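You operate a simulated robot arm through the tools that you are given. There is no shell and no other tool. Be economical: measure what you need, move in short steps, check, and stop when the job is done.

You are at the controls of a simulated robot arm. One attempt, no reset.

## Task
Put the green can in the turntable's tote, reset, switch to auto and send it up. Set down upright: what you pick out.

The check looks at the end state, three seconds after you hand in, the way a careful person would. Anything else that was tipped, shoved, dropped, spilled or broken makes it a failure.

## Robot
A 6-joint arm with a two-finger parallel gripper, fixed in place. Base frame: the origin is at the foot of the arm, x ahead of it, y to its left, z up. Readings come in mm, degrees, newtons and seconds.
With the tool pointing down near the work surface it reaches from about 100 to 600 mm from the base axis. Its first joint turns from -66.0 to 66.0 degrees. Payload 2.9 kg.
The tool frame sits at the grasp point between the pads (the TCP): z along the fingers, y along the line on which they close. The tips reach 30 mm beyond it. Largest opening 110 mm; finger width 20, thickness 10; the body of the gripper, 48 by 112 mm, starts 55 mm behind the TCP.
Orientation is told as [roll, pitch, yaw] about the base's x, y, z axes, in that order, counted from this pose: with the fingers straight down and closing along the base's y, the tool's x points along the base's -x, its y along +y and its z along -z.

## Interface
- The arm moves only by the tool send_rows. Its argument "commands" is one flat list of numbers, 6 for each row, row after row: the shift along the tool's x, y, z in units of 25 mm (1.0 is 25 mm), then the turn, a rotation vector about the tool's x, y, z in units of 4 degrees (1.0 is 4 degrees). In form: [tx, ty, tz, ax, ay, az, tx, ty, tz, ax, ay, az, ...]. A call has 1 to 20 rows; each row shifts and turns the commanded pose from where the row before left it, along the tool's axes as they then stand. "gripper" is the opening, from 0 (shut) to 1 (fully open), set as the call begins (left out, the last holds). A call with a number of a shift or a turn outside -1 to 1 is refused whole. Each row takes 0.2 s and may step no farther than 50 mm and 8.6 degrees from the row before; otherwise, or with a gripper value out of range, the whole call is refused. A pose out of reach is approached as far as the arm can. The call stops where the force on the tool passes 40 N (or 10 N more than at its start, if that is more) or the arm is blocked; 0.2 s more then pass. The fingers move at their own pace (about 108 mm/s each) and stop on an object; they squeeze with about 30 N. The grip force told is the motor's: it shows also when the fingers shut on nothing. Time passes only in rows, and 0.2 s behind the last, so rows that do not move let the fingers close. It gives the time, the measured TCP pose, the force on the tool (base axes), the opening and the grip force at its end, in the units of the frame above (readings bear some noise), with the torque about the TCP (base axes, N m) and any sound that the robot's microphone picked up, and new pictures: "show" is both (left out), scene, wrist or none.
- Cameras (640 x 400 px; columns grow to the right, rows downward): "scene" is fixed at [62.3, 435.1, 1363.2]; the picture's right is [-0.84, -0.55, 0.00], its down [-0.41, 0.63, -0.66] and it looks along [0.36, -0.55, -0.75] (base axes); focal length 214 px, centre (320, 200). "wrist" rides on the gripper at [73, 17, -103] in the tool frame; the picture's right is [-0.23, 0.97, 0.00], its down [-0.76, -0.18, -0.62] and it looks along [-0.61, -0.14, 0.78] (tool axes); focal length 222 px, centre (320, 200). There is no depth. A picture from a camera that has moved, and an enlarged one, comes with that camera's place and axes in the base frame and with its lens.
- inspect(camera, box): a new picture of the part [left, top, right, bottom] of that camera's present view, enlarged. It takes no simulated time.
- sign_off(): hands the job in; it is judged then, once.

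Work in short steps. Places have to be worked out from the pictures, the camera data and where the tool is seen: move nearer, look again, correct. Check each grasp and each placing, and mend what went wrong. You have 120 turns and 200 pictures in all, those below and enlarged ones among them. Open the gripper and draw the arm clear of the work before you hand the job in, unless the task says otherwise; then end with one line.

The tools are called after "Call:" as name(argument=value, ...) on one line, values as JSON. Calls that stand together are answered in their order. send_rows: Moves the arm, as the interface text tells. Its arguments: {"type":"object","properties":{"commands":{"type":"array","items":{"type":"number"}},"gripper":{"type":"number"},"show":{"type":"string","enum":["both","scene","wrist","none"]}},"required":["commands"]} The other tools are called the same way: inspect (camera, box) takes an enlarged picture of a part of a camera's view; sign_off () hands the job in.

At the start:

```text
t: 0.0
position: [272.6, -252.3, 1276.2]
ee_rot: [0.0, 0.0, 0.0]
force: [0.0, 0.4, 1.1]
torque: [-0.02, 0.01, 0.01]
finger_gap: 109.9
grip_force: 0.1
```

scene: 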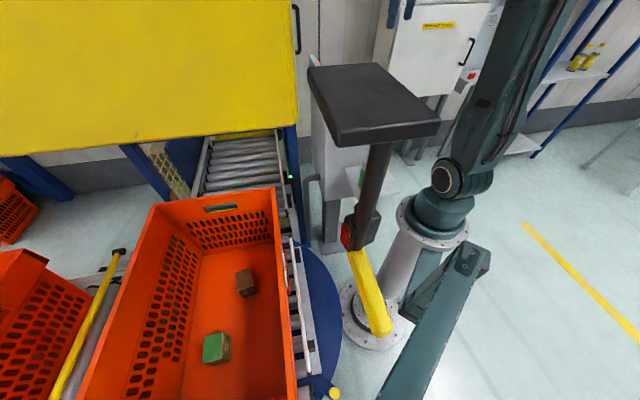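
wrist: 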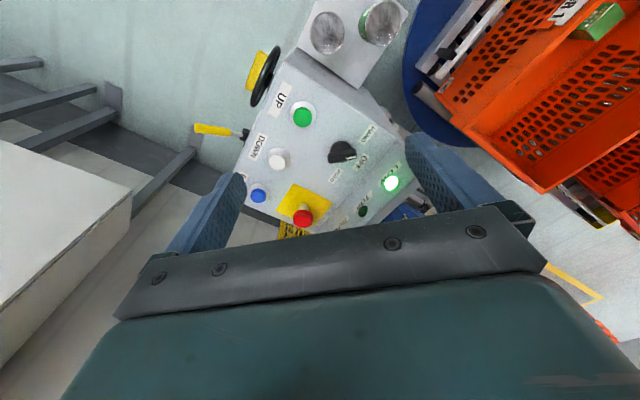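

I start by looking closer at the control panel and at the scene.

Call:
inspect(camera="wrist", box=[180, 0, 440, 240])

Call:
inspect(camera="scene", box=[280, 40, 500, 400])

Call:
inspect(camera="scene", box=[0, 100, 350, 400])

Call:
inspect(camera="wrist", box=[400, 0, 640, 240])

```text
1.67 times, centred on (310, 120) of wrist
camera zoom: at [200.7, -235.7, 1381.5], right [0.23, 0.97, 0.0], down [0.76, -0.18, 0.62], along [0.61, -0.14, -0.78], focal length 370 px, centre (337, 333)
```

zoom: 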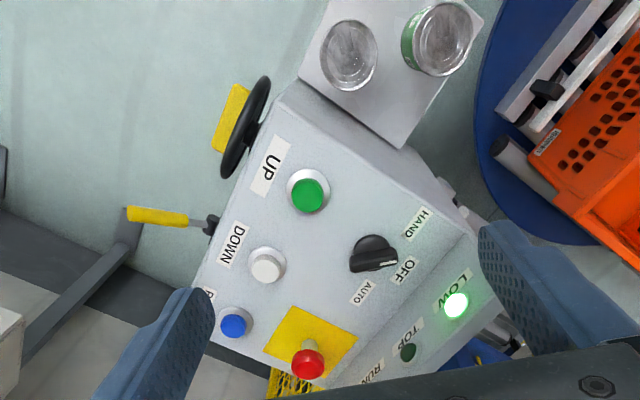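

```text
1.11 times, centred on (390, 220) of scene
camera zoom: at [62.3, 435.1, 1363.2], right [-0.84, -0.55, 0.0], down [-0.41, 0.63, -0.66], along [0.36, -0.55, -0.75], focal length 238 px, centre (242, 178)
```

zoom: 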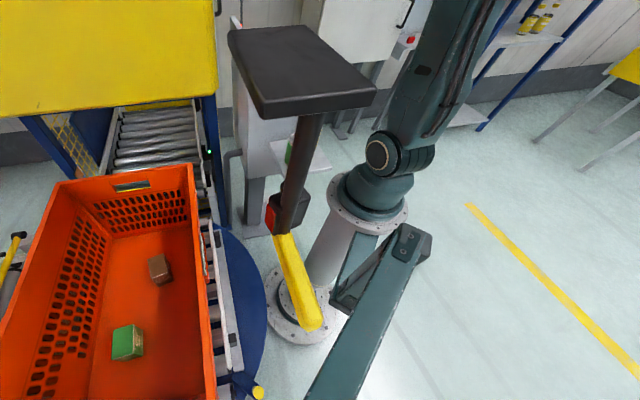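

```text
1.33 times, centred on (175, 250) of scene
camera zoom: at [62.3, 435.1, 1363.2], right [-0.84, -0.55, 0.0], down [-0.41, 0.63, -0.66], along [0.36, -0.55, -0.75], focal length 286 px, centre (513, 133)
```

zoom: 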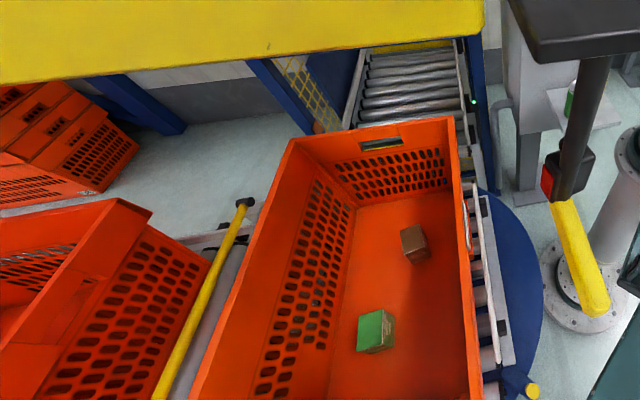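

```text
1.67 times, centred on (520, 120) of wrist
camera zoom: at [200.7, -235.7, 1381.5], right [0.23, 0.97, 0.0], down [0.76, -0.18, 0.62], along [0.61, -0.14, -0.78], focal length 370 px, centre (-13, 333)
```

zoom: 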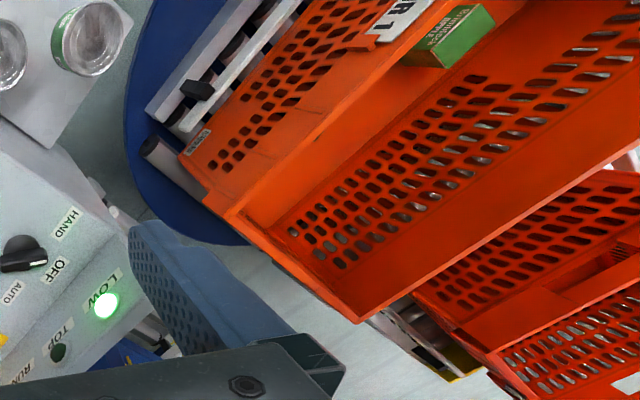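

The panel is ahead and below (about x 350, y -290, z 930). The cans are on a shelf near (232,-118,860), and the tote is rotated about 45° with its rim near z 814. A black slab in the scene view may be an obstacle, so I turn the tool to look towards +y.

Call:
send_rows(commands=[0, 0, 0, 0, 0, -1, 0, 0, 0, 0, 0, -1, 0, 0, 0, 0, 0, -1, 0, 0, 0, 0, 0, -1, 0, 0, 0, 0, 0, -1, 0, 0, 0, 0, 0, -1, 0, 0, 0, 0, 0, -1, 0, 0, 0, 0, 0, -1, 0, 0, 0, 0, 0, -1, 0, 0, 0, 0, 0, -1, 0, 0, 0, 0, 0, -1, 0, 0, 0, 0, 0, -1, 0, 0, 0, 0, 0, -1, 0, 0, 0, 0, 0, -1, 0, 0, 0, 0, 0, -1, 0, 0, 0, 0, 0, -1])

```text
t: 3.4
position: [274.4, -252.3, 1276.7]
ee_rot: [-0.1, 0.0, 64.1]
force: [0.4, 0.2, -0.6]
torque: [-0.01, 0.01, -0.01]
finger_gap: 110.0
grip_force: 0.0
camera wrist: at [226.5, -310.5, 1381.1], right [-0.78, 0.63, 0.0], down [0.49, 0.61, 0.62], along [0.39, 0.48, -0.78], focal length 222 px, centre (320, 200)
```

scene: 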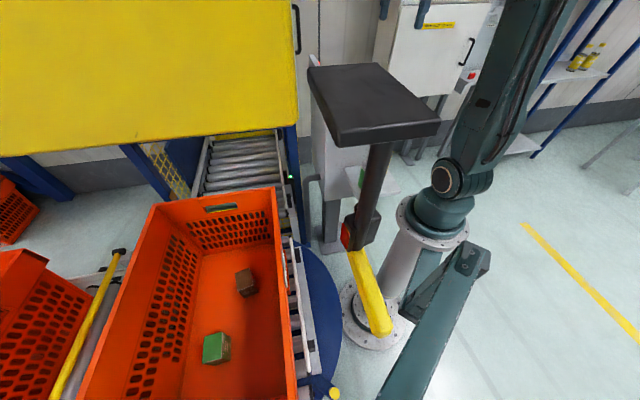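
wrist: 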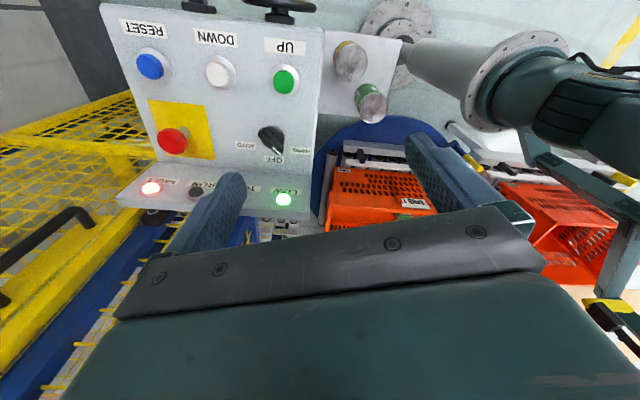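

The panel and cans are clear. I look closer at both, and at the slab in the scene view.

Call:
inspect(camera="wrist", box=[90, 0, 410, 220])

Call:
inspect(camera="scene", box=[290, 50, 450, 210])

```text
1.82 times, centred on (250, 110) of wrist
camera zoom: at [226.5, -310.5, 1381.1], right [-0.78, 0.63, 0.0], down [0.49, 0.61, 0.62], along [0.39, 0.48, -0.78], focal length 404 px, centre (447, 364)
```

zoom: 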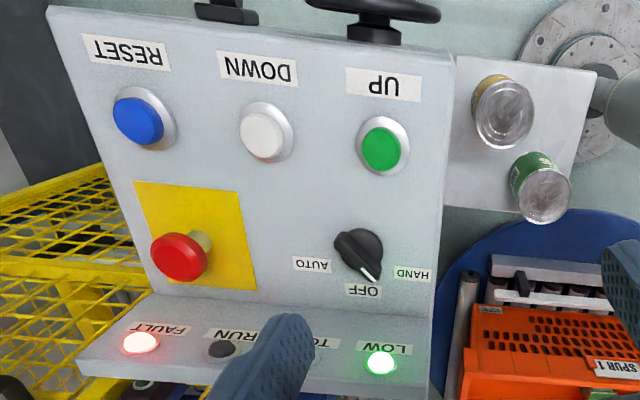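

```text
2.50 times, centred on (370, 130) of scene
camera zoom: at [62.3, 435.1, 1363.2], right [-0.84, -0.55, 0.0], down [-0.41, 0.63, -0.66], along [0.36, -0.55, -0.75], focal length 536 px, centre (195, 375)
```

zoom: 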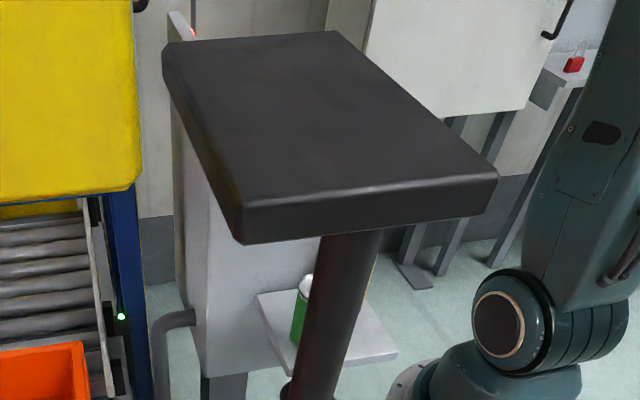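

There is something dark with yellow at the lower right of the wrist view, which may be the slab; I look at it.

Call:
inspect(camera="wrist", box=[400, 20, 640, 360])

Call:
send_rows(commands=[0, 0, 0, 0, 0, -1, 0, 0, 0, 0, 0, -1, 0, 0, 0, 0, 0, -1, 0, 0, 0, 0, 0, -1, 0, 0, 0, 0, 0, -1, 0, 0, 0, 0, 0, -1, 0, 0, 0, 0, 0, -1, 0, 0, 0, 0, 0, -1, 0, 0, 0, 0, 0, -1, 0, 0, 0, 0, 0, -1], show="wrist")

```text
1.18 times, centred on (520, 190) of wrist
camera zoom: at [226.5, -310.5, 1381.1], right [-0.78, 0.63, 0.0], down [0.49, 0.61, 0.62], along [0.39, 0.48, -0.78], focal length 261 px, centre (85, 212)
```

zoom: 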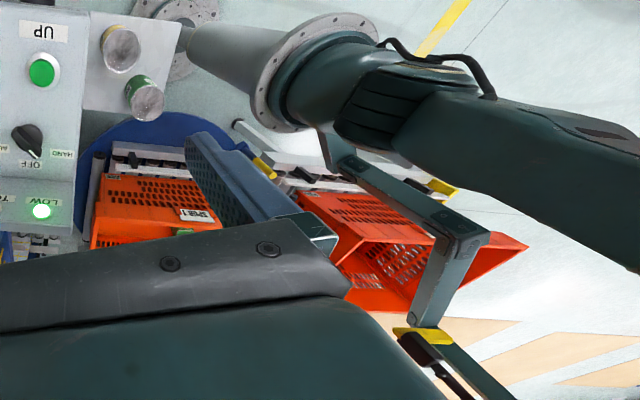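

```text
t: 5.6
position: [273.3, -251.6, 1276.2]
ee_rot: [0.0, 0.1, 104.1]
force: [-0.4, -0.1, -0.3]
torque: [0.0, 0.0, -0.03]
finger_gap: 110.2
grip_force: 0.0
camera wrist: at [274.5, -327.2, 1381.3], right [-1.0, -0.02, 0.0], down [-0.01, 0.78, 0.62], along [-0.01, 0.62, -0.78], focal length 222 px, centre (320, 200)
```

wrist: 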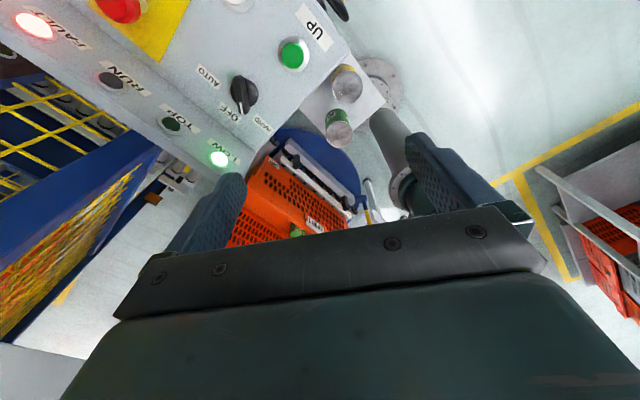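

I triangulate the UP button at about (313,-292,1007) and the selector at about (391,-240,1010). The green can's lid is at about (225,-107,806) and the gold can is about 115 mm away toward -y. I move to above the green can.

Call:
send_rows(commands=[-0.761, 0.0575, 0.88, 0, 0, 0, -0.761, 0.0575, 0.88, 0, 0, 0, -0.761, 0.0575, 0.88, 0, 0, 0, -0.761, 0.0575, 0.88, 0, 0, 0, -0.761, 0.0575, 0.88, 0, 0, 0, -0.761, 0.0575, 0.88, 0, 0, 0, -0.761, 0.0575, 0.88, 0, 0, 0, -0.761, 0.0575, 0.88, 0, 0, 0])

```text
t: 7.4
position: [225.1, -106.3, 1101.6]
ee_rot: [-0.1, 0.1, 104.0]
force: [-0.7, 0.4, 0.5]
torque: [-0.01, 0.01, 0.02]
finger_gap: 110.0
grip_force: 0.0
camera wrist: at [226.7, -181.7, 1205.6], right [-1.0, -0.02, 0.0], down [-0.01, 0.78, 0.62], along [-0.01, 0.62, -0.78], focal length 222 px, centre (320, 200)
```

scene: 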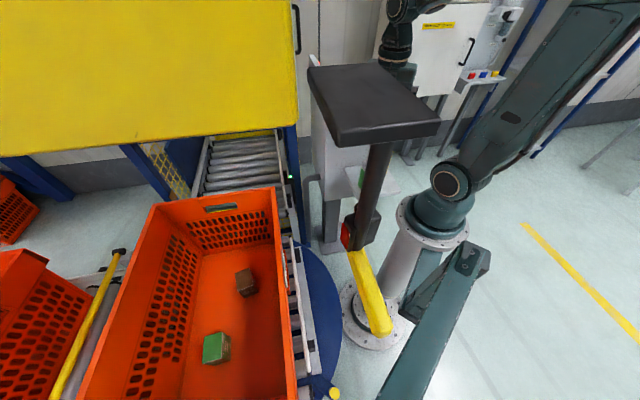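
wrist: 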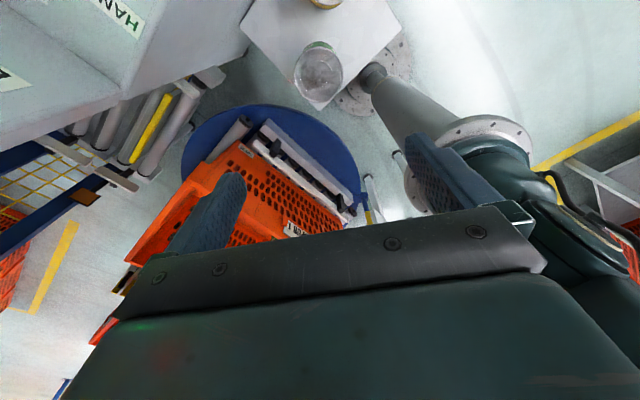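

The second viewpoint corrects the lid to about (228,-129,868). I come lower, to z 950, and look again.

Call:
send_rows(commands=[0.153, 0.018, 1, 0, 0, 0, 0.153, 0.018, 1, 0, 0, 0, 0.153, 0.018, 1, 0, 0, 0, 0.153, 0.018, 1, 0, 0, 0, 0.153, 0.018, 1, 0, 0, 0, 0.153, 0.018, 1, 0, 0, 0])

```text
t: 8.8
position: [227.9, -129.4, 948.8]
ee_rot: [0.0, 0.0, 104.2]
force: [0.3, 0.4, 0.2]
torque: [-0.02, 0.01, 0.01]
finger_gap: 110.0
grip_force: 0.0
camera wrist: at [230.1, -205.2, 1054.5], right [-1.0, -0.02, 0.0], down [-0.01, 0.78, 0.62], along [-0.01, 0.62, -0.78], focal length 222 px, centre (320, 200)
```

scene: 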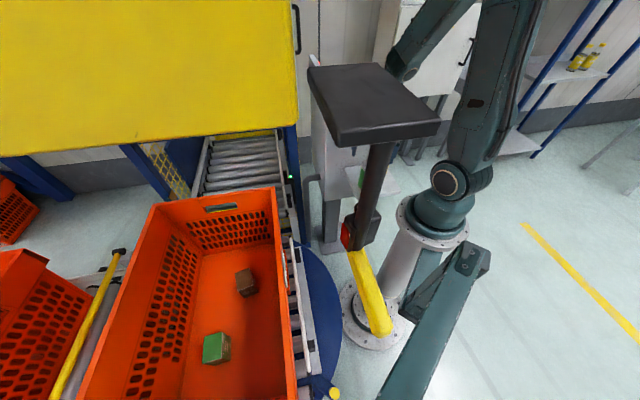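
wrist: 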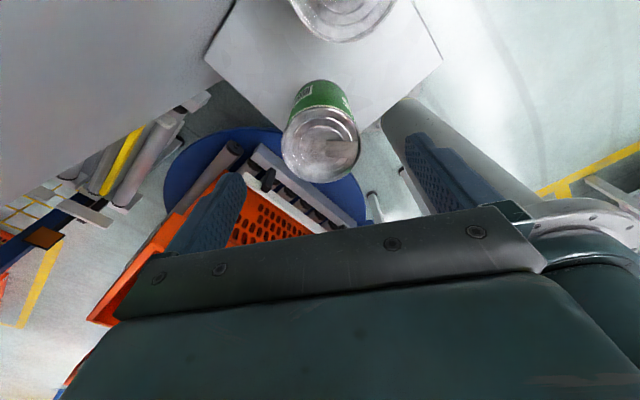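

The lid is really about 58 mm wide at around (228,-136,902), so the can is short, with the shelf near z 830. I straddle it a little lower and check.

Call:
send_rows(commands=[0.27, 0.07, 0, 0, 0, 0, 0, 0, 0.7, 0, 0, 0, 0, 0, 0.7, 0, 0, 0])

Call:
inspect(camera="scene", box=[330, 140, 430, 220])

```text
t: 9.6
position: [229.1, -137.2, 915.5]
ee_rot: [-0.1, 0.0, 103.9]
force: [-0.2, 0.3, -0.4]
torque: [0.0, -0.01, -0.04]
finger_gap: 109.9
grip_force: 0.0
camera wrist: at [229.3, -212.1, 1020.7], right [-1.0, -0.02, 0.0], down [-0.01, 0.78, 0.62], along [-0.01, 0.62, -0.78], focal length 222 px, centre (320, 200)
```

scene: 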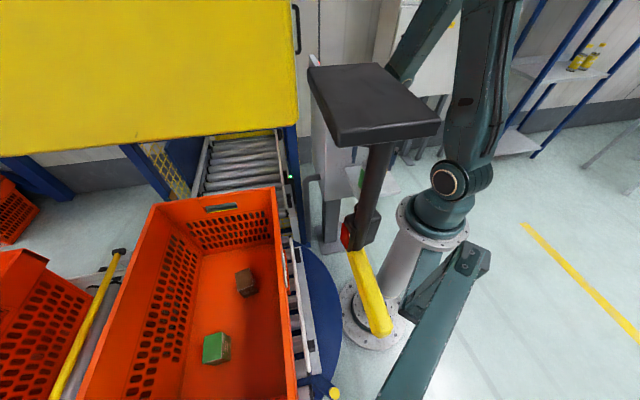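
wrist: 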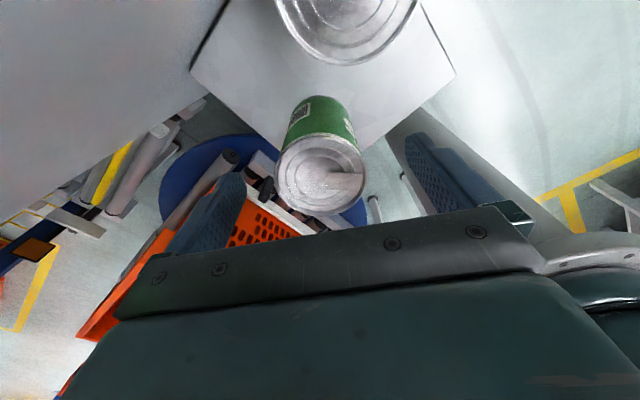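

```text
5.00 times, centred on (380, 180) of scene
camera zoom: at [62.3, 435.1, 1363.2], right [-0.84, -0.55, 0.0], down [-0.41, 0.63, -0.66], along [0.36, -0.55, -0.75], focal length 1072 px, centre (20, 300)
```

zoom: 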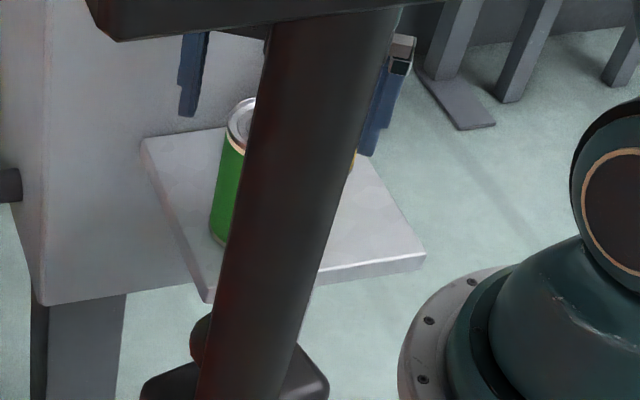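

The can is about 60 mm wide and 110 mm tall (lid z about 893, shelf about 785), centred near (227,-132). I go down to z 855 and close.

Call:
send_rows(commands=[-0.21, 0.03, 0, 0, 0, 0, 0, 0, 0.8, 0, 0, 0, 0, 0, 0.8, 0, 0, 0, 0, 0, 0.8, 0, 0, 0], show="wrist")

Call:
inspect(camera="scene", box=[330, 140, 430, 220])

```text
t: 10.6
position: [225.5, -131.8, 855.2]
ee_rot: [-0.1, 0.0, 104.1]
force: [-0.6, 0.5, -0.3]
torque: [-0.01, 0.01, 0.02]
finger_gap: 109.7
grip_force: 0.1
camera wrist: at [226.9, -206.9, 960.7], right [-1.0, -0.02, 0.0], down [-0.01, 0.78, 0.62], along [-0.01, 0.62, -0.78], focal length 222 px, centre (320, 200)
```

wrist: 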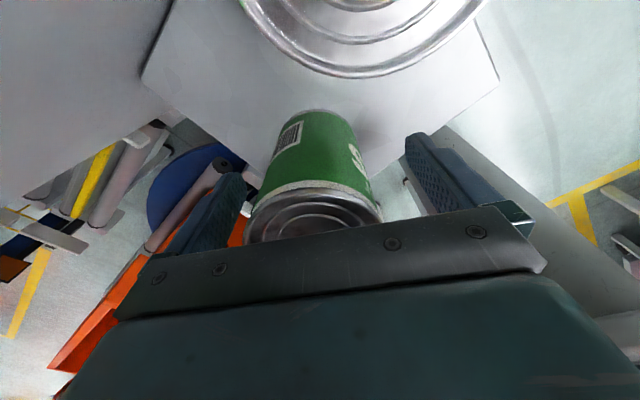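

```text
5.00 times, centred on (380, 180) of scene
camera zoom: at [62.3, 435.1, 1363.2], right [-0.84, -0.55, 0.0], down [-0.41, 0.63, -0.66], along [0.36, -0.55, -0.75], focal length 1072 px, centre (20, 300)
```

zoom: 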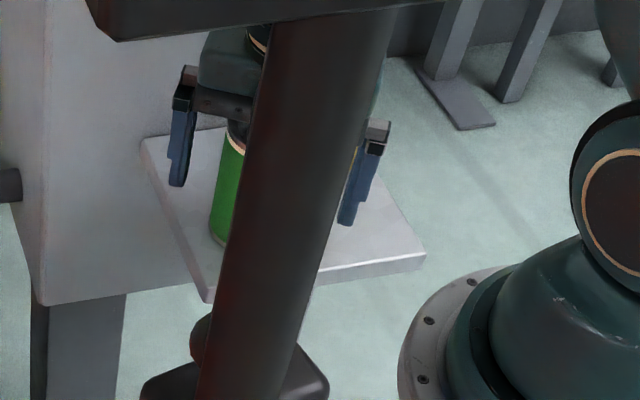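

The can stands between the fingers and is centred within a few mm. I close the gripper.

Call:
send_rows(commands=[0, 0, 0, 0, 0, 0, 0, 0, 0, 0, 0, 0, 0, 0, 0, 0, 0, 0], gripper=0, show="wrist")

```text
t: 11.4
position: [225.3, -131.6, 855.5]
ee_rot: [0.0, -0.1, 104.0]
force: [-0.3, -0.3, 0.0]
torque: [-0.02, -0.02, 0.0]
finger_gap: 59.3
grip_force: 30.2
camera wrist: at [226.9, -206.9, 960.8], right [-1.0, -0.02, 0.0], down [-0.01, 0.78, 0.62], along [-0.01, 0.62, -0.78], focal length 222 px, centre (320, 200)
```

wrist: 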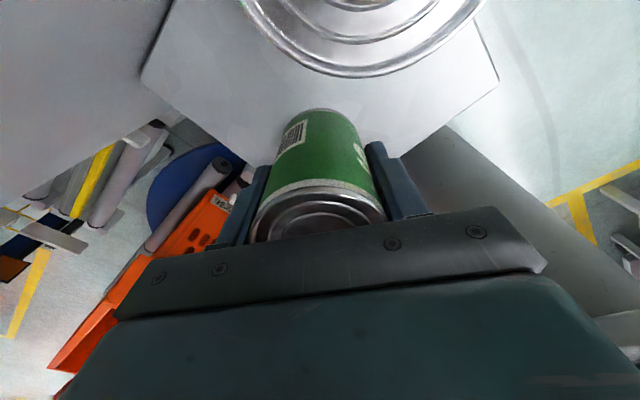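

The grip holds at 59.3 mm and 30 N. I lift straight up.

Call:
send_rows(commands=[0, 0, -0.5, 0, 0, 0, 0, 0, -1, 0, 0, 0, 0, 0, -1, 0, 0, 0, 0, 0, -1, 0, 0, 0, 0, 0, -1, 0, 0, 0, 0, 0, -1, 0, 0, 0, 0, 0, -1, 0, 0, 0, 0, 0, -1, 0, 0, 0, 0, 0, -1, 0, 0, 0])

```text
t: 13.4
position: [224.8, -133.1, 1068.5]
ee_rot: [0.0, 0.0, 104.0]
force: [-0.6, 1.0, -3.8]
torque: [0.02, 0.0, -0.01]
finger_gap: 59.5
grip_force: 29.8
camera wrist: at [226.5, -207.9, 1172.8], right [-1.0, -0.02, 0.0], down [-0.01, 0.78, 0.62], along [-0.01, 0.62, -0.78], focal length 222 px, centre (320, 200)
```

scene: 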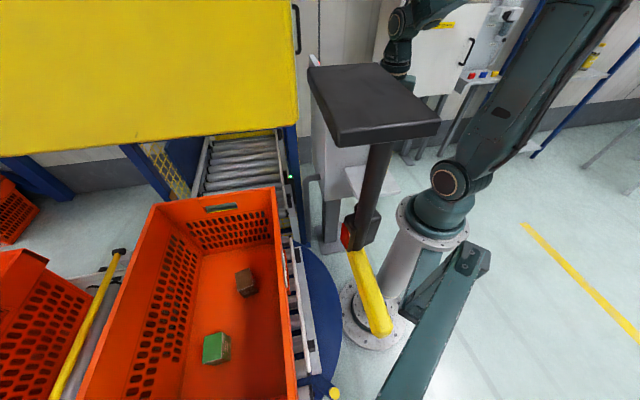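
wrist: 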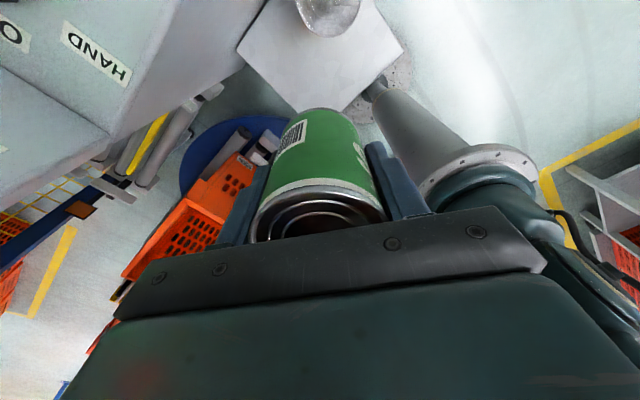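

The can is held, and the gold can is still on the shelf. I swing over towards the tote's near end at about (450,150), staying high.

Call:
send_rows(commands=[-0.55, -0.717, -0.125, 0, 0, 0, -0.55, -0.717, -0.125, 0, 0, 0, -0.55, -0.717, -0.125, 0, 0, 0, -0.55, -0.717, -0.125, 0, 0, 0, -0.55, -0.717, -0.125, 0, 0, 0, -0.55, -0.717, -0.125, 0, 0, 0, -0.55, -0.717, -0.125, 0, 0, 0, -0.55, -0.717, -0.125, 0, 0, 0, -0.55, -0.717, -0.125, 0, 0, 0, -0.55, -0.717, -0.125, 0, 0, 0, -0.55, -0.717, -0.125, 0, 0, 0, -0.55, -0.717, -0.125, 0, 0, 0, -0.55, -0.717, -0.125, 0, 0, 0, -0.55, -0.717, -0.125, 0, 0, 0, -0.55, -0.717, -0.125, 0, 0, 0, -0.55, -0.717, -0.125, 0, 0, 0])

```text
t: 16.4
position: [363.3, 56.5, 1103.8]
ee_rot: [4.3, 0.4, 97.1]
force: [-0.7, 0.2, -2.6]
torque: [-0.02, -0.01, 0.0]
finger_gap: 59.3
grip_force: 30.1
stopped in row 15: the arm was blocked; the commanded pose is now the measured one
camera wrist: at [363.3, -17.6, 1209.3], right [-0.99, 0.11, 0.07], down [0.13, 0.79, 0.6], along [0.01, 0.61, -0.79], focal length 222 px, centre (320, 200)
```

scene: 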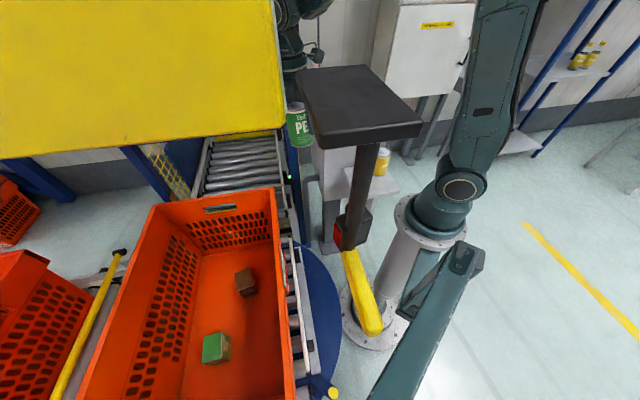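
wrist: 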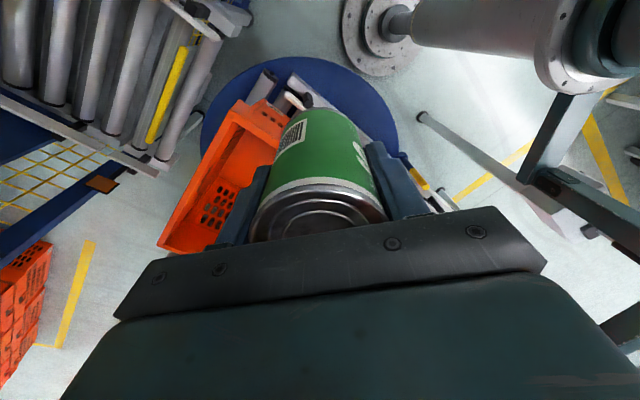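

The arm is blocked but the tool feels no force, so a link is touching something. The yellow board, slab and beam have all shifted about 10 px in the scene, so they appear to be one swinging fixture. I look closely before moving.

Call:
inspect(camera="scene", box=[260, 0, 560, 188])

Call:
inspect(camera="scene", box=[320, 150, 560, 400])

Call:
inspect(camera="wrist", box=[330, 0, 640, 194])

```text
2.13 times, centred on (410, 94) of scene
camera zoom: at [55.2, 431.7, 1364.7], right [-0.84, -0.55, -0.01], down [-0.41, 0.63, -0.66], along [0.36, -0.55, -0.75], focal length 456 px, centre (128, 426)
```

zoom: 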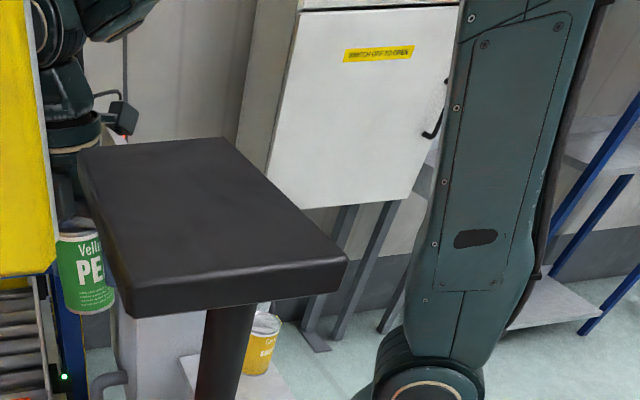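

```text
1.60 times, centred on (440, 275) of scene
camera zoom: at [55.2, 431.7, 1364.7], right [-0.84, -0.55, -0.01], down [-0.41, 0.63, -0.66], along [0.36, -0.55, -0.75], focal length 343 px, centre (128, 80)
```

zoom: 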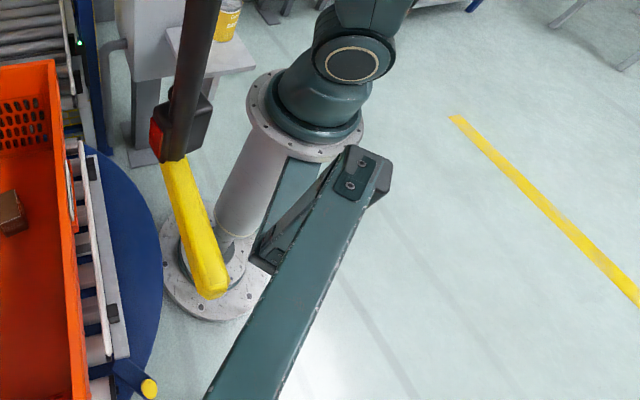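

```text
2.06 times, centred on (485, 97) of wrist
camera zoom: at [363.3, -17.6, 1209.3], right [-0.99, 0.11, 0.07], down [0.13, 0.79, 0.6], along [0.01, 0.61, -0.79], focal length 458 px, centre (-20, 412)
```

zoom: 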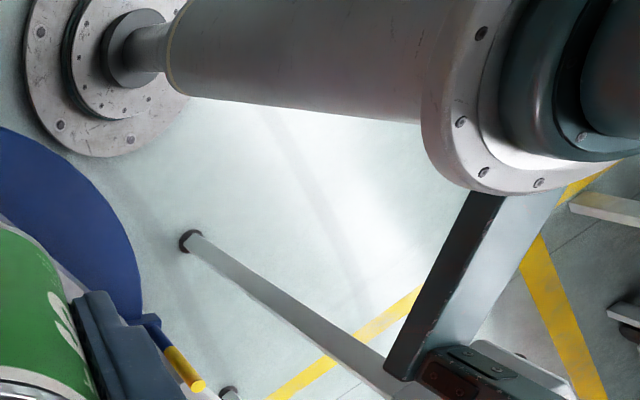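

The scene camera itself was nudged about 8 mm, so some arm link is pressing on its mount. I back away along the path to release it and check whether it returns.

Call:
send_rows(commands=[0.6, 0.61, 0, 0, 0, 0, 0.6, 0.61, 0, 0, 0, 0, 0.6, 0.61, 0, 0, 0, 0])

Call:
inspect(camera="scene", box=[0, 0, 640, 400])

```text
t: 17.2
position: [337.3, 13.2, 1101.3]
ee_rot: [4.6, 0.5, 97.9]
force: [-1.2, -0.2, -3.5]
torque: [-0.03, -0.03, 0.01]
finger_gap: 59.6
grip_force: 29.9
camera wrist: at [339.1, -60.3, 1207.7], right [-0.99, 0.09, 0.08], down [0.12, 0.79, 0.6], along [0.0, 0.61, -0.8], focal length 222 px, centre (320, 200)
```

scene: 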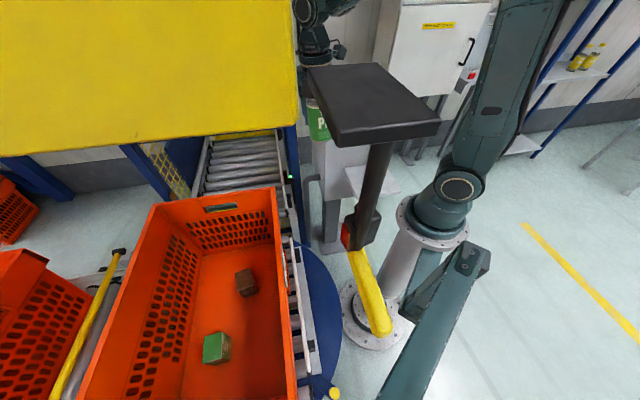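
wrist: 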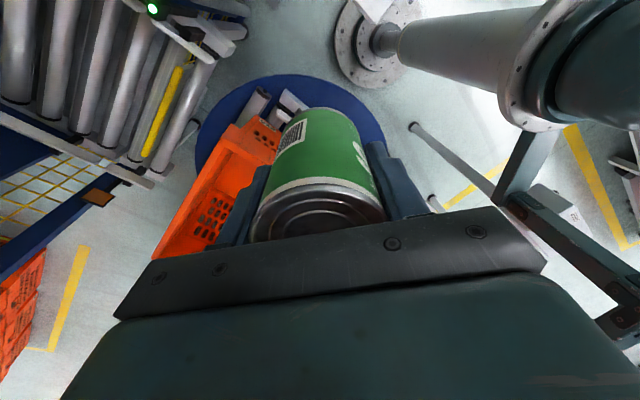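

```text
1.00 times, centred on (320, 200) of scene (not enlarged: the box is as wide or as high as the picture)
camera zoom: at [62.4, 435.1, 1363.2], right [-0.84, -0.55, 0.0], down [-0.41, 0.63, -0.66], along [0.36, -0.55, -0.75], focal length 214 px, centre (320, 200)
```

zoom: 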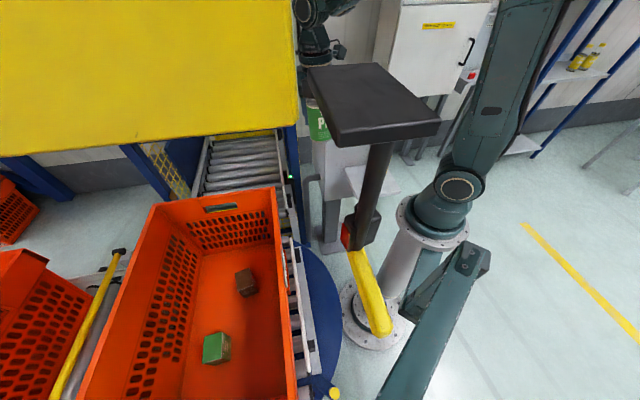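

The camera mount sprang back exactly, so no lasting harm was done. Joint 1 was stopped at about 9° by something I can't see, so I back off further, level the tool and raise it for a look around.

Call:
send_rows(commands=[0.667, 0.68, -0.527, 0.19, 0, 0, 0.667, 0.68, -0.527, 0.19, 0, 0, 0.667, 0.68, -0.527, 0.19, 0, 0, 0.667, 0.68, -0.527, 0.19, 0, 0, 0.667, 0.68, -0.527, 0.19, 0, 0, 0.667, 0.68, -0.527, 0.2, 0, 0, 0, 0, 0, 0, -1, -1, 0, 0, 0, 0, -1, -1, 0, 0, 0, 0, -1, -1, 0, 0, 0, 0, -1, -1, 0, 0, 0, 0, -1, -1, 0, 0, 0, 0, -1, -1, 0, 0, 0, 0, -1, -1])

```text
t: 20.1
position: [247.7, -94.5, 1152.1]
ee_rot: [-7.3, -26.1, 128.0]
force: [-0.3, 0.7, -3.4]
torque: [-0.02, 0.0, 0.0]
finger_gap: 59.5
grip_force: 29.9
out of reach, approached as far as the arm can: row 11, 12, 13
camera wrist: at [293.2, -198.3, 1211.8], right [-0.92, -0.39, -0.01], down [-0.17, 0.38, 0.91], along [-0.35, 0.84, -0.41], focal length 222 px, centre (320, 200)
```

scene: 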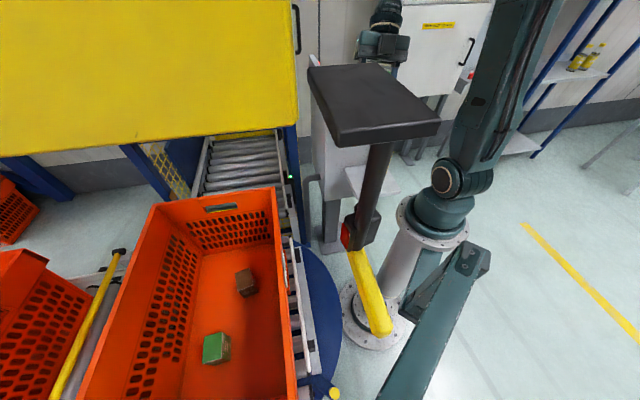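
wrist: 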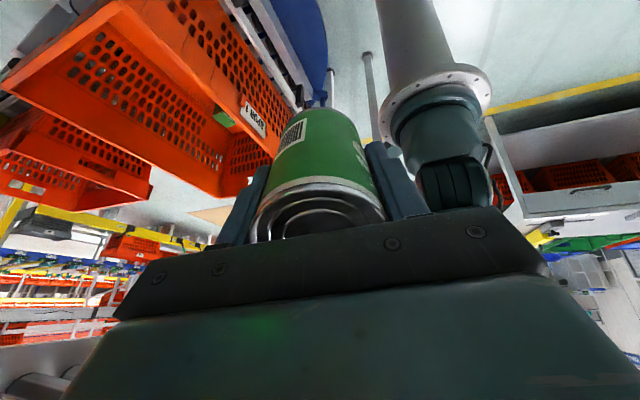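

The gripper hides the mast area in this view. I level the tool again and rise for a look from higher up.

Call:
send_rows(commands=[0, 0, 0, 0, 1, 1, 0, 0, 0, 0, 1, 1, 0, 0, 0, 0, 1, 1, 0, 0, 0, 0, 1, 1, 0, 0, 0, 0, 1, 1, 0, 0, 0, 0, 1, 1, 0, 0, 0, 0, 1, 1, 0, 0, -1, 0, 0, 1, 0, 0, -1, 0, 0, 1, 0, 0, -1, 0, 0, 1, 0, 0, -1, 0, 0, 1, 0, 0, -1, 0, 0, 1, 0, 0, -1, 0, 0, 1, 0, 0, -1, 0, 0, 1, 0, 0, -1, 0, 0, 1, 0, 0, -1, 0, 0, 1, 0, 0, -1, 0, 0, 1])

```text
t: 23.6
position: [248.6, -90.7, 1387.9]
ee_rot: [-0.4, 0.4, 57.7]
force: [-0.1, -1.1, -2.6]
torque: [0.0, 0.02, 0.04]
finger_gap: 59.4
grip_force: 30.1
out of reach, approached as far as the arm can: row 17
camera wrist: at [195.7, -143.3, 1493.8], right [-0.7, 0.71, -0.01], down [0.56, 0.55, 0.62], along [0.45, 0.43, -0.78], focal length 222 px, centre (320, 200)
```

scene: 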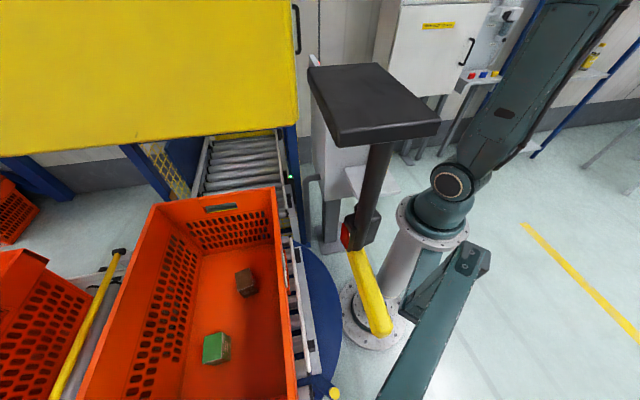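
wrist: 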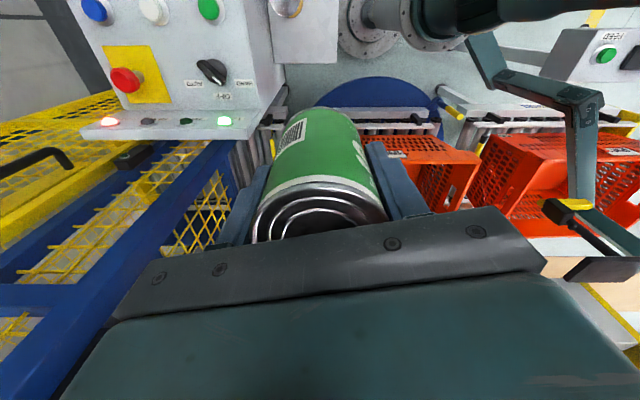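

Call:
inspect(camera="wrist", box=[440, 10, 640, 350])

Call:
inspect(camera="wrist", box=[520, 170, 640, 290])

```text
1.18 times, centred on (540, 180) of wrist
camera zoom: at [195.7, -143.3, 1493.8], right [-0.7, 0.71, -0.01], down [0.56, 0.55, 0.62], along [0.45, 0.43, -0.78], focal length 261 px, centre (61, 224)
```

zoom: 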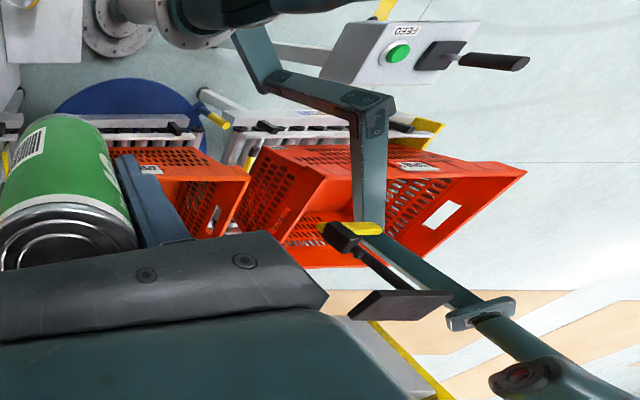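

```text
3.33 times, centred on (580, 230) of wrist
camera zoom: at [195.7, -143.3, 1493.8], right [-0.7, 0.71, -0.01], down [0.56, 0.55, 0.62], along [0.45, 0.43, -0.78], focal length 740 px, centre (-547, 100)
```

zoom: 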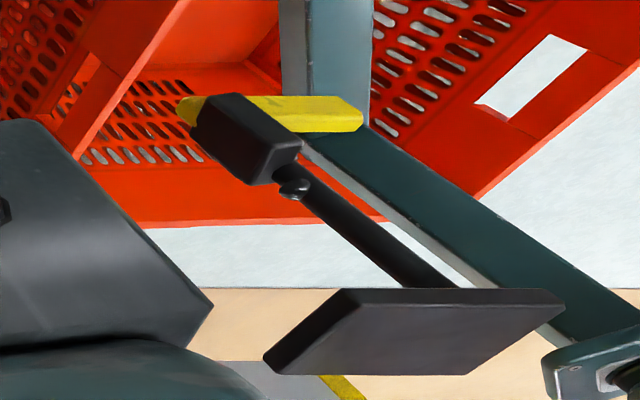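

The mast hangs around the scene camera; a high elbow probably catches something of it. I'll take a lower, more stretched route just above the tote rim, so the elbow stays low. First I come down at a negative base angle.

Call:
send_rows(commands=[-0.24, -0.148, 0.95, 0, 0, 0, -0.24, -0.148, 0.95, 0, 0, 0, -0.24, -0.148, 0.95, 0, 0, 0, -0.24, -0.148, 0.95, 0, 0, 0, -0.24, -0.148, 0.95, 0, 0, 0, -0.24, -0.148, 0.95, 0, 0, 0, -0.24, -0.148, 0.95, 0, 0, 0, -0.24, -0.148, 0.95, 0, 0, 0, -0.24, -0.148, 0.95, 0, 0, 0, -0.24, -0.148, 0.95, 0, 0, 0, -0.24, -0.148, 0.95, 0, 0, 0, -0.24, -0.148, 0.95, 0, 0, 0, -0.24, -0.148, 0.95, 0, 0, 0])

```text
t: 26.4
position: [332.2, -51.8, 1080.1]
ee_rot: [-0.4, 0.2, 57.9]
force: [0.5, 0.3, -2.8]
torque: [0.0, 0.01, 0.0]
finger_gap: 59.6
grip_force: 29.8
camera wrist: at [279.5, -105.1, 1184.6], right [-0.7, 0.71, -0.01], down [0.55, 0.56, 0.62], along [0.45, 0.43, -0.78], focal length 222 px, centre (320, 200)
```

scene: 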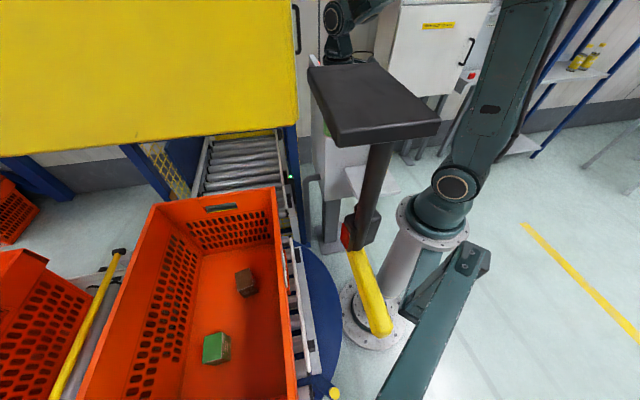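
wrist: 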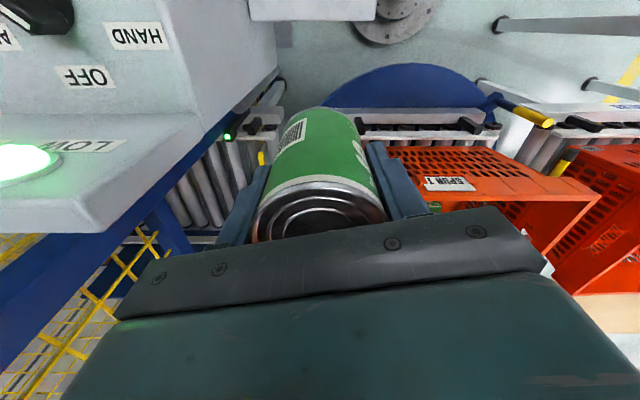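

I move clear of the console, then descend to about z 930 at base angle ≈0°.

Call:
send_rows(commands=[-0.85, -0.06, 0, 0, 0, 0, -0.85, -0.06, 0, 0, 0, 0, -0.85, -0.06, 0, 0, 0, 0, 0, 0, 1, 0, 0, 0, 0, 0, 1, 0, 0, 0, 0, 0, 1, 0, 0, 0, 0, 0, 1, 0, 0, 0, 0, 0, 1, 0, 0, 0, 0, 0, 1, 0, 0, 0])

Call:
inspect(camera="scene", box=[160, 0, 480, 200])

```text
t: 28.4
position: [370.9, -4.3, 927.7]
ee_rot: [-0.3, 0.3, 57.8]
force: [0.4, 0.2, -3.7]
torque: [-0.02, 0.01, -0.02]
finger_gap: 59.5
grip_force: 30.6
camera wrist: at [318.8, -55.9, 1034.0], right [-0.7, 0.71, -0.01], down [0.56, 0.55, 0.62], along [0.44, 0.43, -0.78], focal length 222 px, centre (320, 200)
```

scene: 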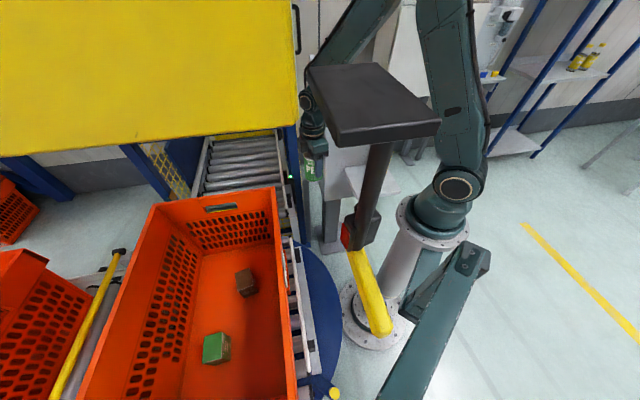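
wrist: 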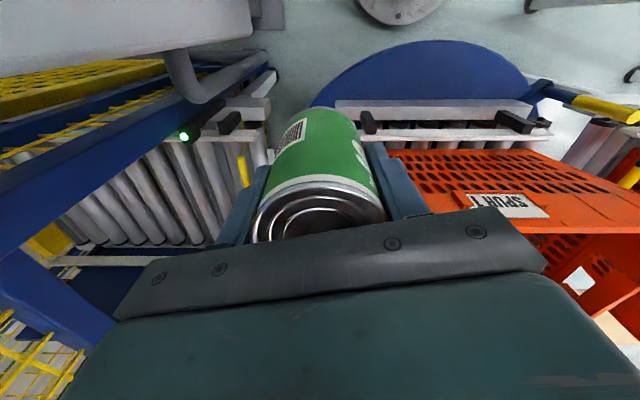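

```text
2.00 times, centred on (320, 100) of scene
camera zoom: at [62.4, 435.1, 1363.2], right [-0.84, -0.55, 0.0], down [-0.41, 0.63, -0.66], along [0.36, -0.55, -0.75], focal length 429 px, centre (320, 400)
```

zoom: 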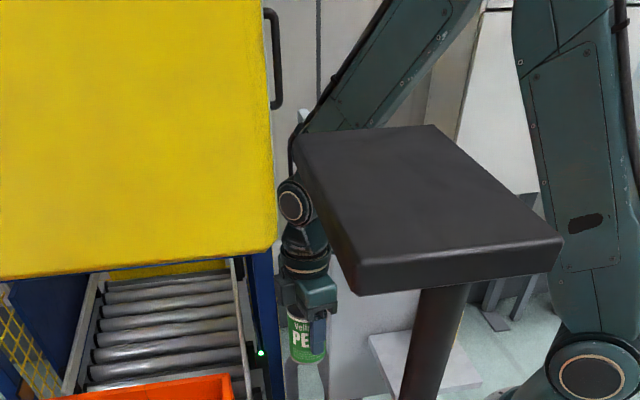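

With the elbow lower, I sweep slowly towards the tote in short steps, watching for contact.

Call:
send_rows(commands=[-0.95, -0.06, 0, 0, 0, 0, -0.95, -0.06, 0, 0, 0, 0, -0.95, -0.06, 0, 0, 0, 0, -0.95, -0.06, 0, 0, 0, 0], show="scene")

Call:
inspect(camera="scene", box=[160, 0, 480, 200])

```text
t: 29.4
position: [425.5, 75.3, 928.4]
ee_rot: [-0.2, 0.4, 57.8]
force: [-0.2, 1.1, -4.2]
torque: [0.0, 0.02, 0.0]
finger_gap: 59.5
grip_force: 29.7
```

scene: 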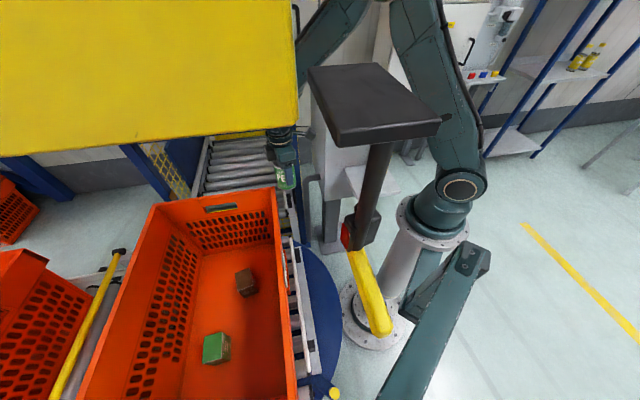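

```text
2.00 times, centred on (320, 100) of scene
camera zoom: at [62.4, 435.1, 1363.2], right [-0.84, -0.55, 0.0], down [-0.41, 0.63, -0.66], along [0.36, -0.55, -0.75], focal length 429 px, centre (320, 400)
```

zoom: 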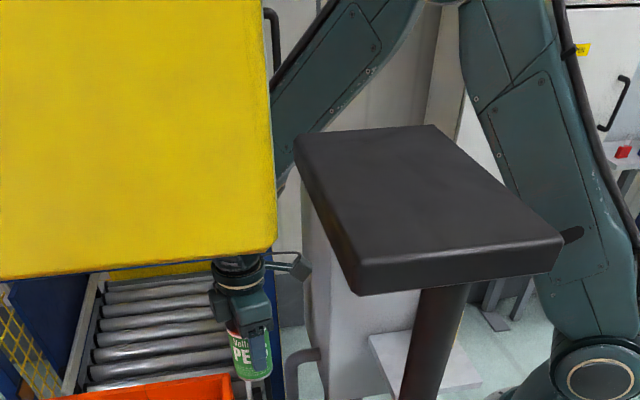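

No contact at 10° this time. I continue over the rim with small steps (can bottom about 858, rim about 814).

Call:
send_rows(commands=[-0.8, 0.03, -0.2, 0, 0, 0, -0.8, 0.03, -0.2, 0, 0, 0, -0.8, 0.03, -0.2, 0, 0, 0, -0.8, 0.03, 0, 0, 0, 0])

Call:
inspect(camera="scene", box=[160, 0, 480, 200])

```text
t: 30.4
position: [466.4, 142.4, 942.1]
ee_rot: [-0.3, 0.2, 57.8]
force: [-0.1, 0.0, -3.0]
torque: [-0.03, 0.0, -0.02]
finger_gap: 59.3
grip_force: 30.2
camera wrist: at [413.4, 90.1, 1047.7], right [-0.7, 0.71, -0.01], down [0.56, 0.55, 0.62], along [0.45, 0.43, -0.78], focal length 222 px, centre (320, 200)
```

scene: 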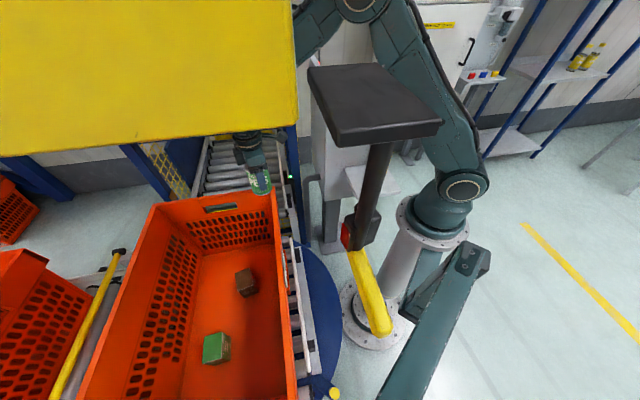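
wrist: 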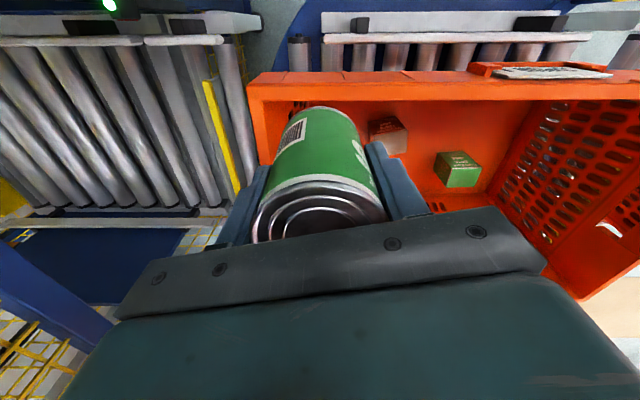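

```text
2.00 times, centred on (320, 100) of scene
camera zoom: at [62.4, 435.1, 1363.2], right [-0.84, -0.55, 0.0], down [-0.41, 0.63, -0.66], along [0.36, -0.55, -0.75], focal length 429 px, centre (320, 400)
```

zoom: 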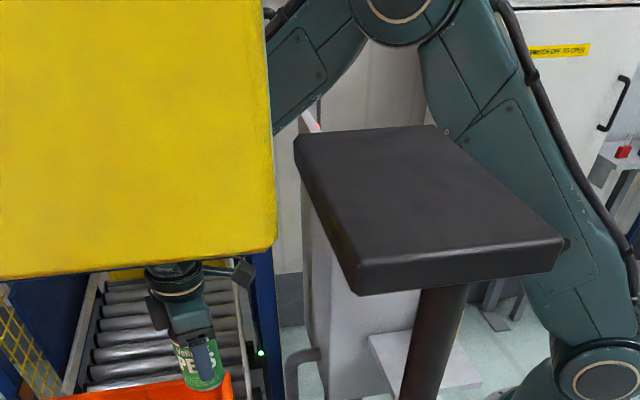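

I have a clear view: brown box near (453,332), green box near (381,518), near corner at (496,75). I aim for a free spot at about (519,233), then turn to line up with the tote walls.

Call:
send_rows(commands=[-0.84, 0.03, 0, 0, 0, 0, -0.84, 0.03, 0, 0, 0, 0, -0.84, 0.03, 0, 0, 0, 0, -0.84, 0.03, 0, 0, 0, 0, -0.84, 0.03, 0, 0, 0, 0, 0, 0, 0, 0, 0, 1, 0, 0, 0, 0, 0, 1, 0, 0, 0, 0, 0, 1])

Call:
inspect(camera="scene", box=[100, 100, 420, 300])

```text
t: 32.2
position: [517.8, 235.8, 942.3]
ee_rot: [-0.4, 0.3, 45.8]
force: [-0.4, -0.4, -3.6]
torque: [0.01, -0.01, 0.02]
finger_gap: 59.7
grip_force: 29.7
camera wrist: at [455.4, 195.2, 1047.9], right [-0.54, 0.84, -0.01], down [0.66, 0.43, 0.62], along [0.53, 0.33, -0.78], focal length 222 px, centre (320, 200)
```

scene: 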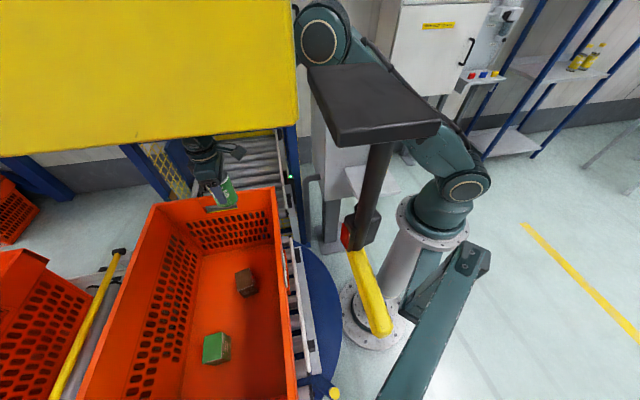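
wrist: 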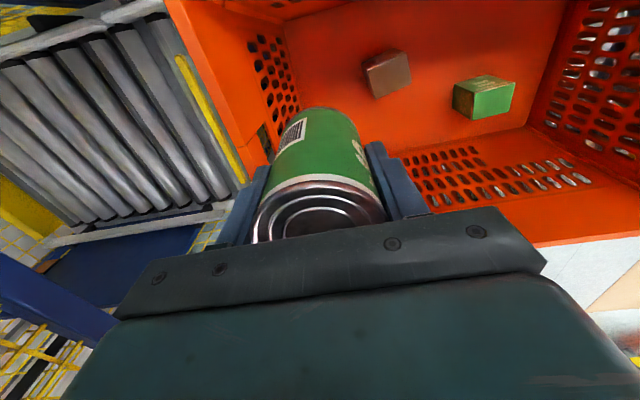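

```text
2.00 times, centred on (260, 200) of scene
camera zoom: at [62.4, 435.2, 1363.2], right [-0.84, -0.55, 0.0], down [-0.41, 0.63, -0.66], along [0.36, -0.55, -0.75], focal length 429 px, centre (440, 200)
```

zoom: 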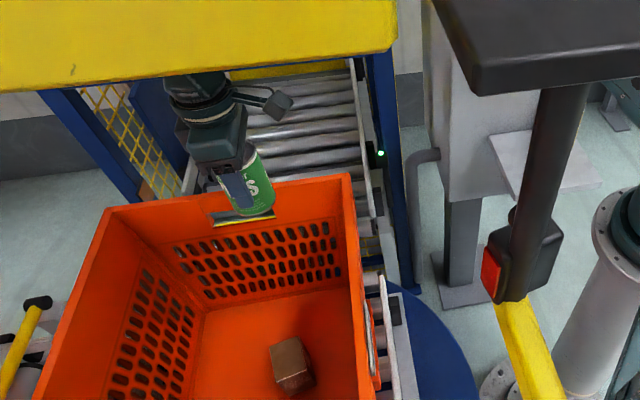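

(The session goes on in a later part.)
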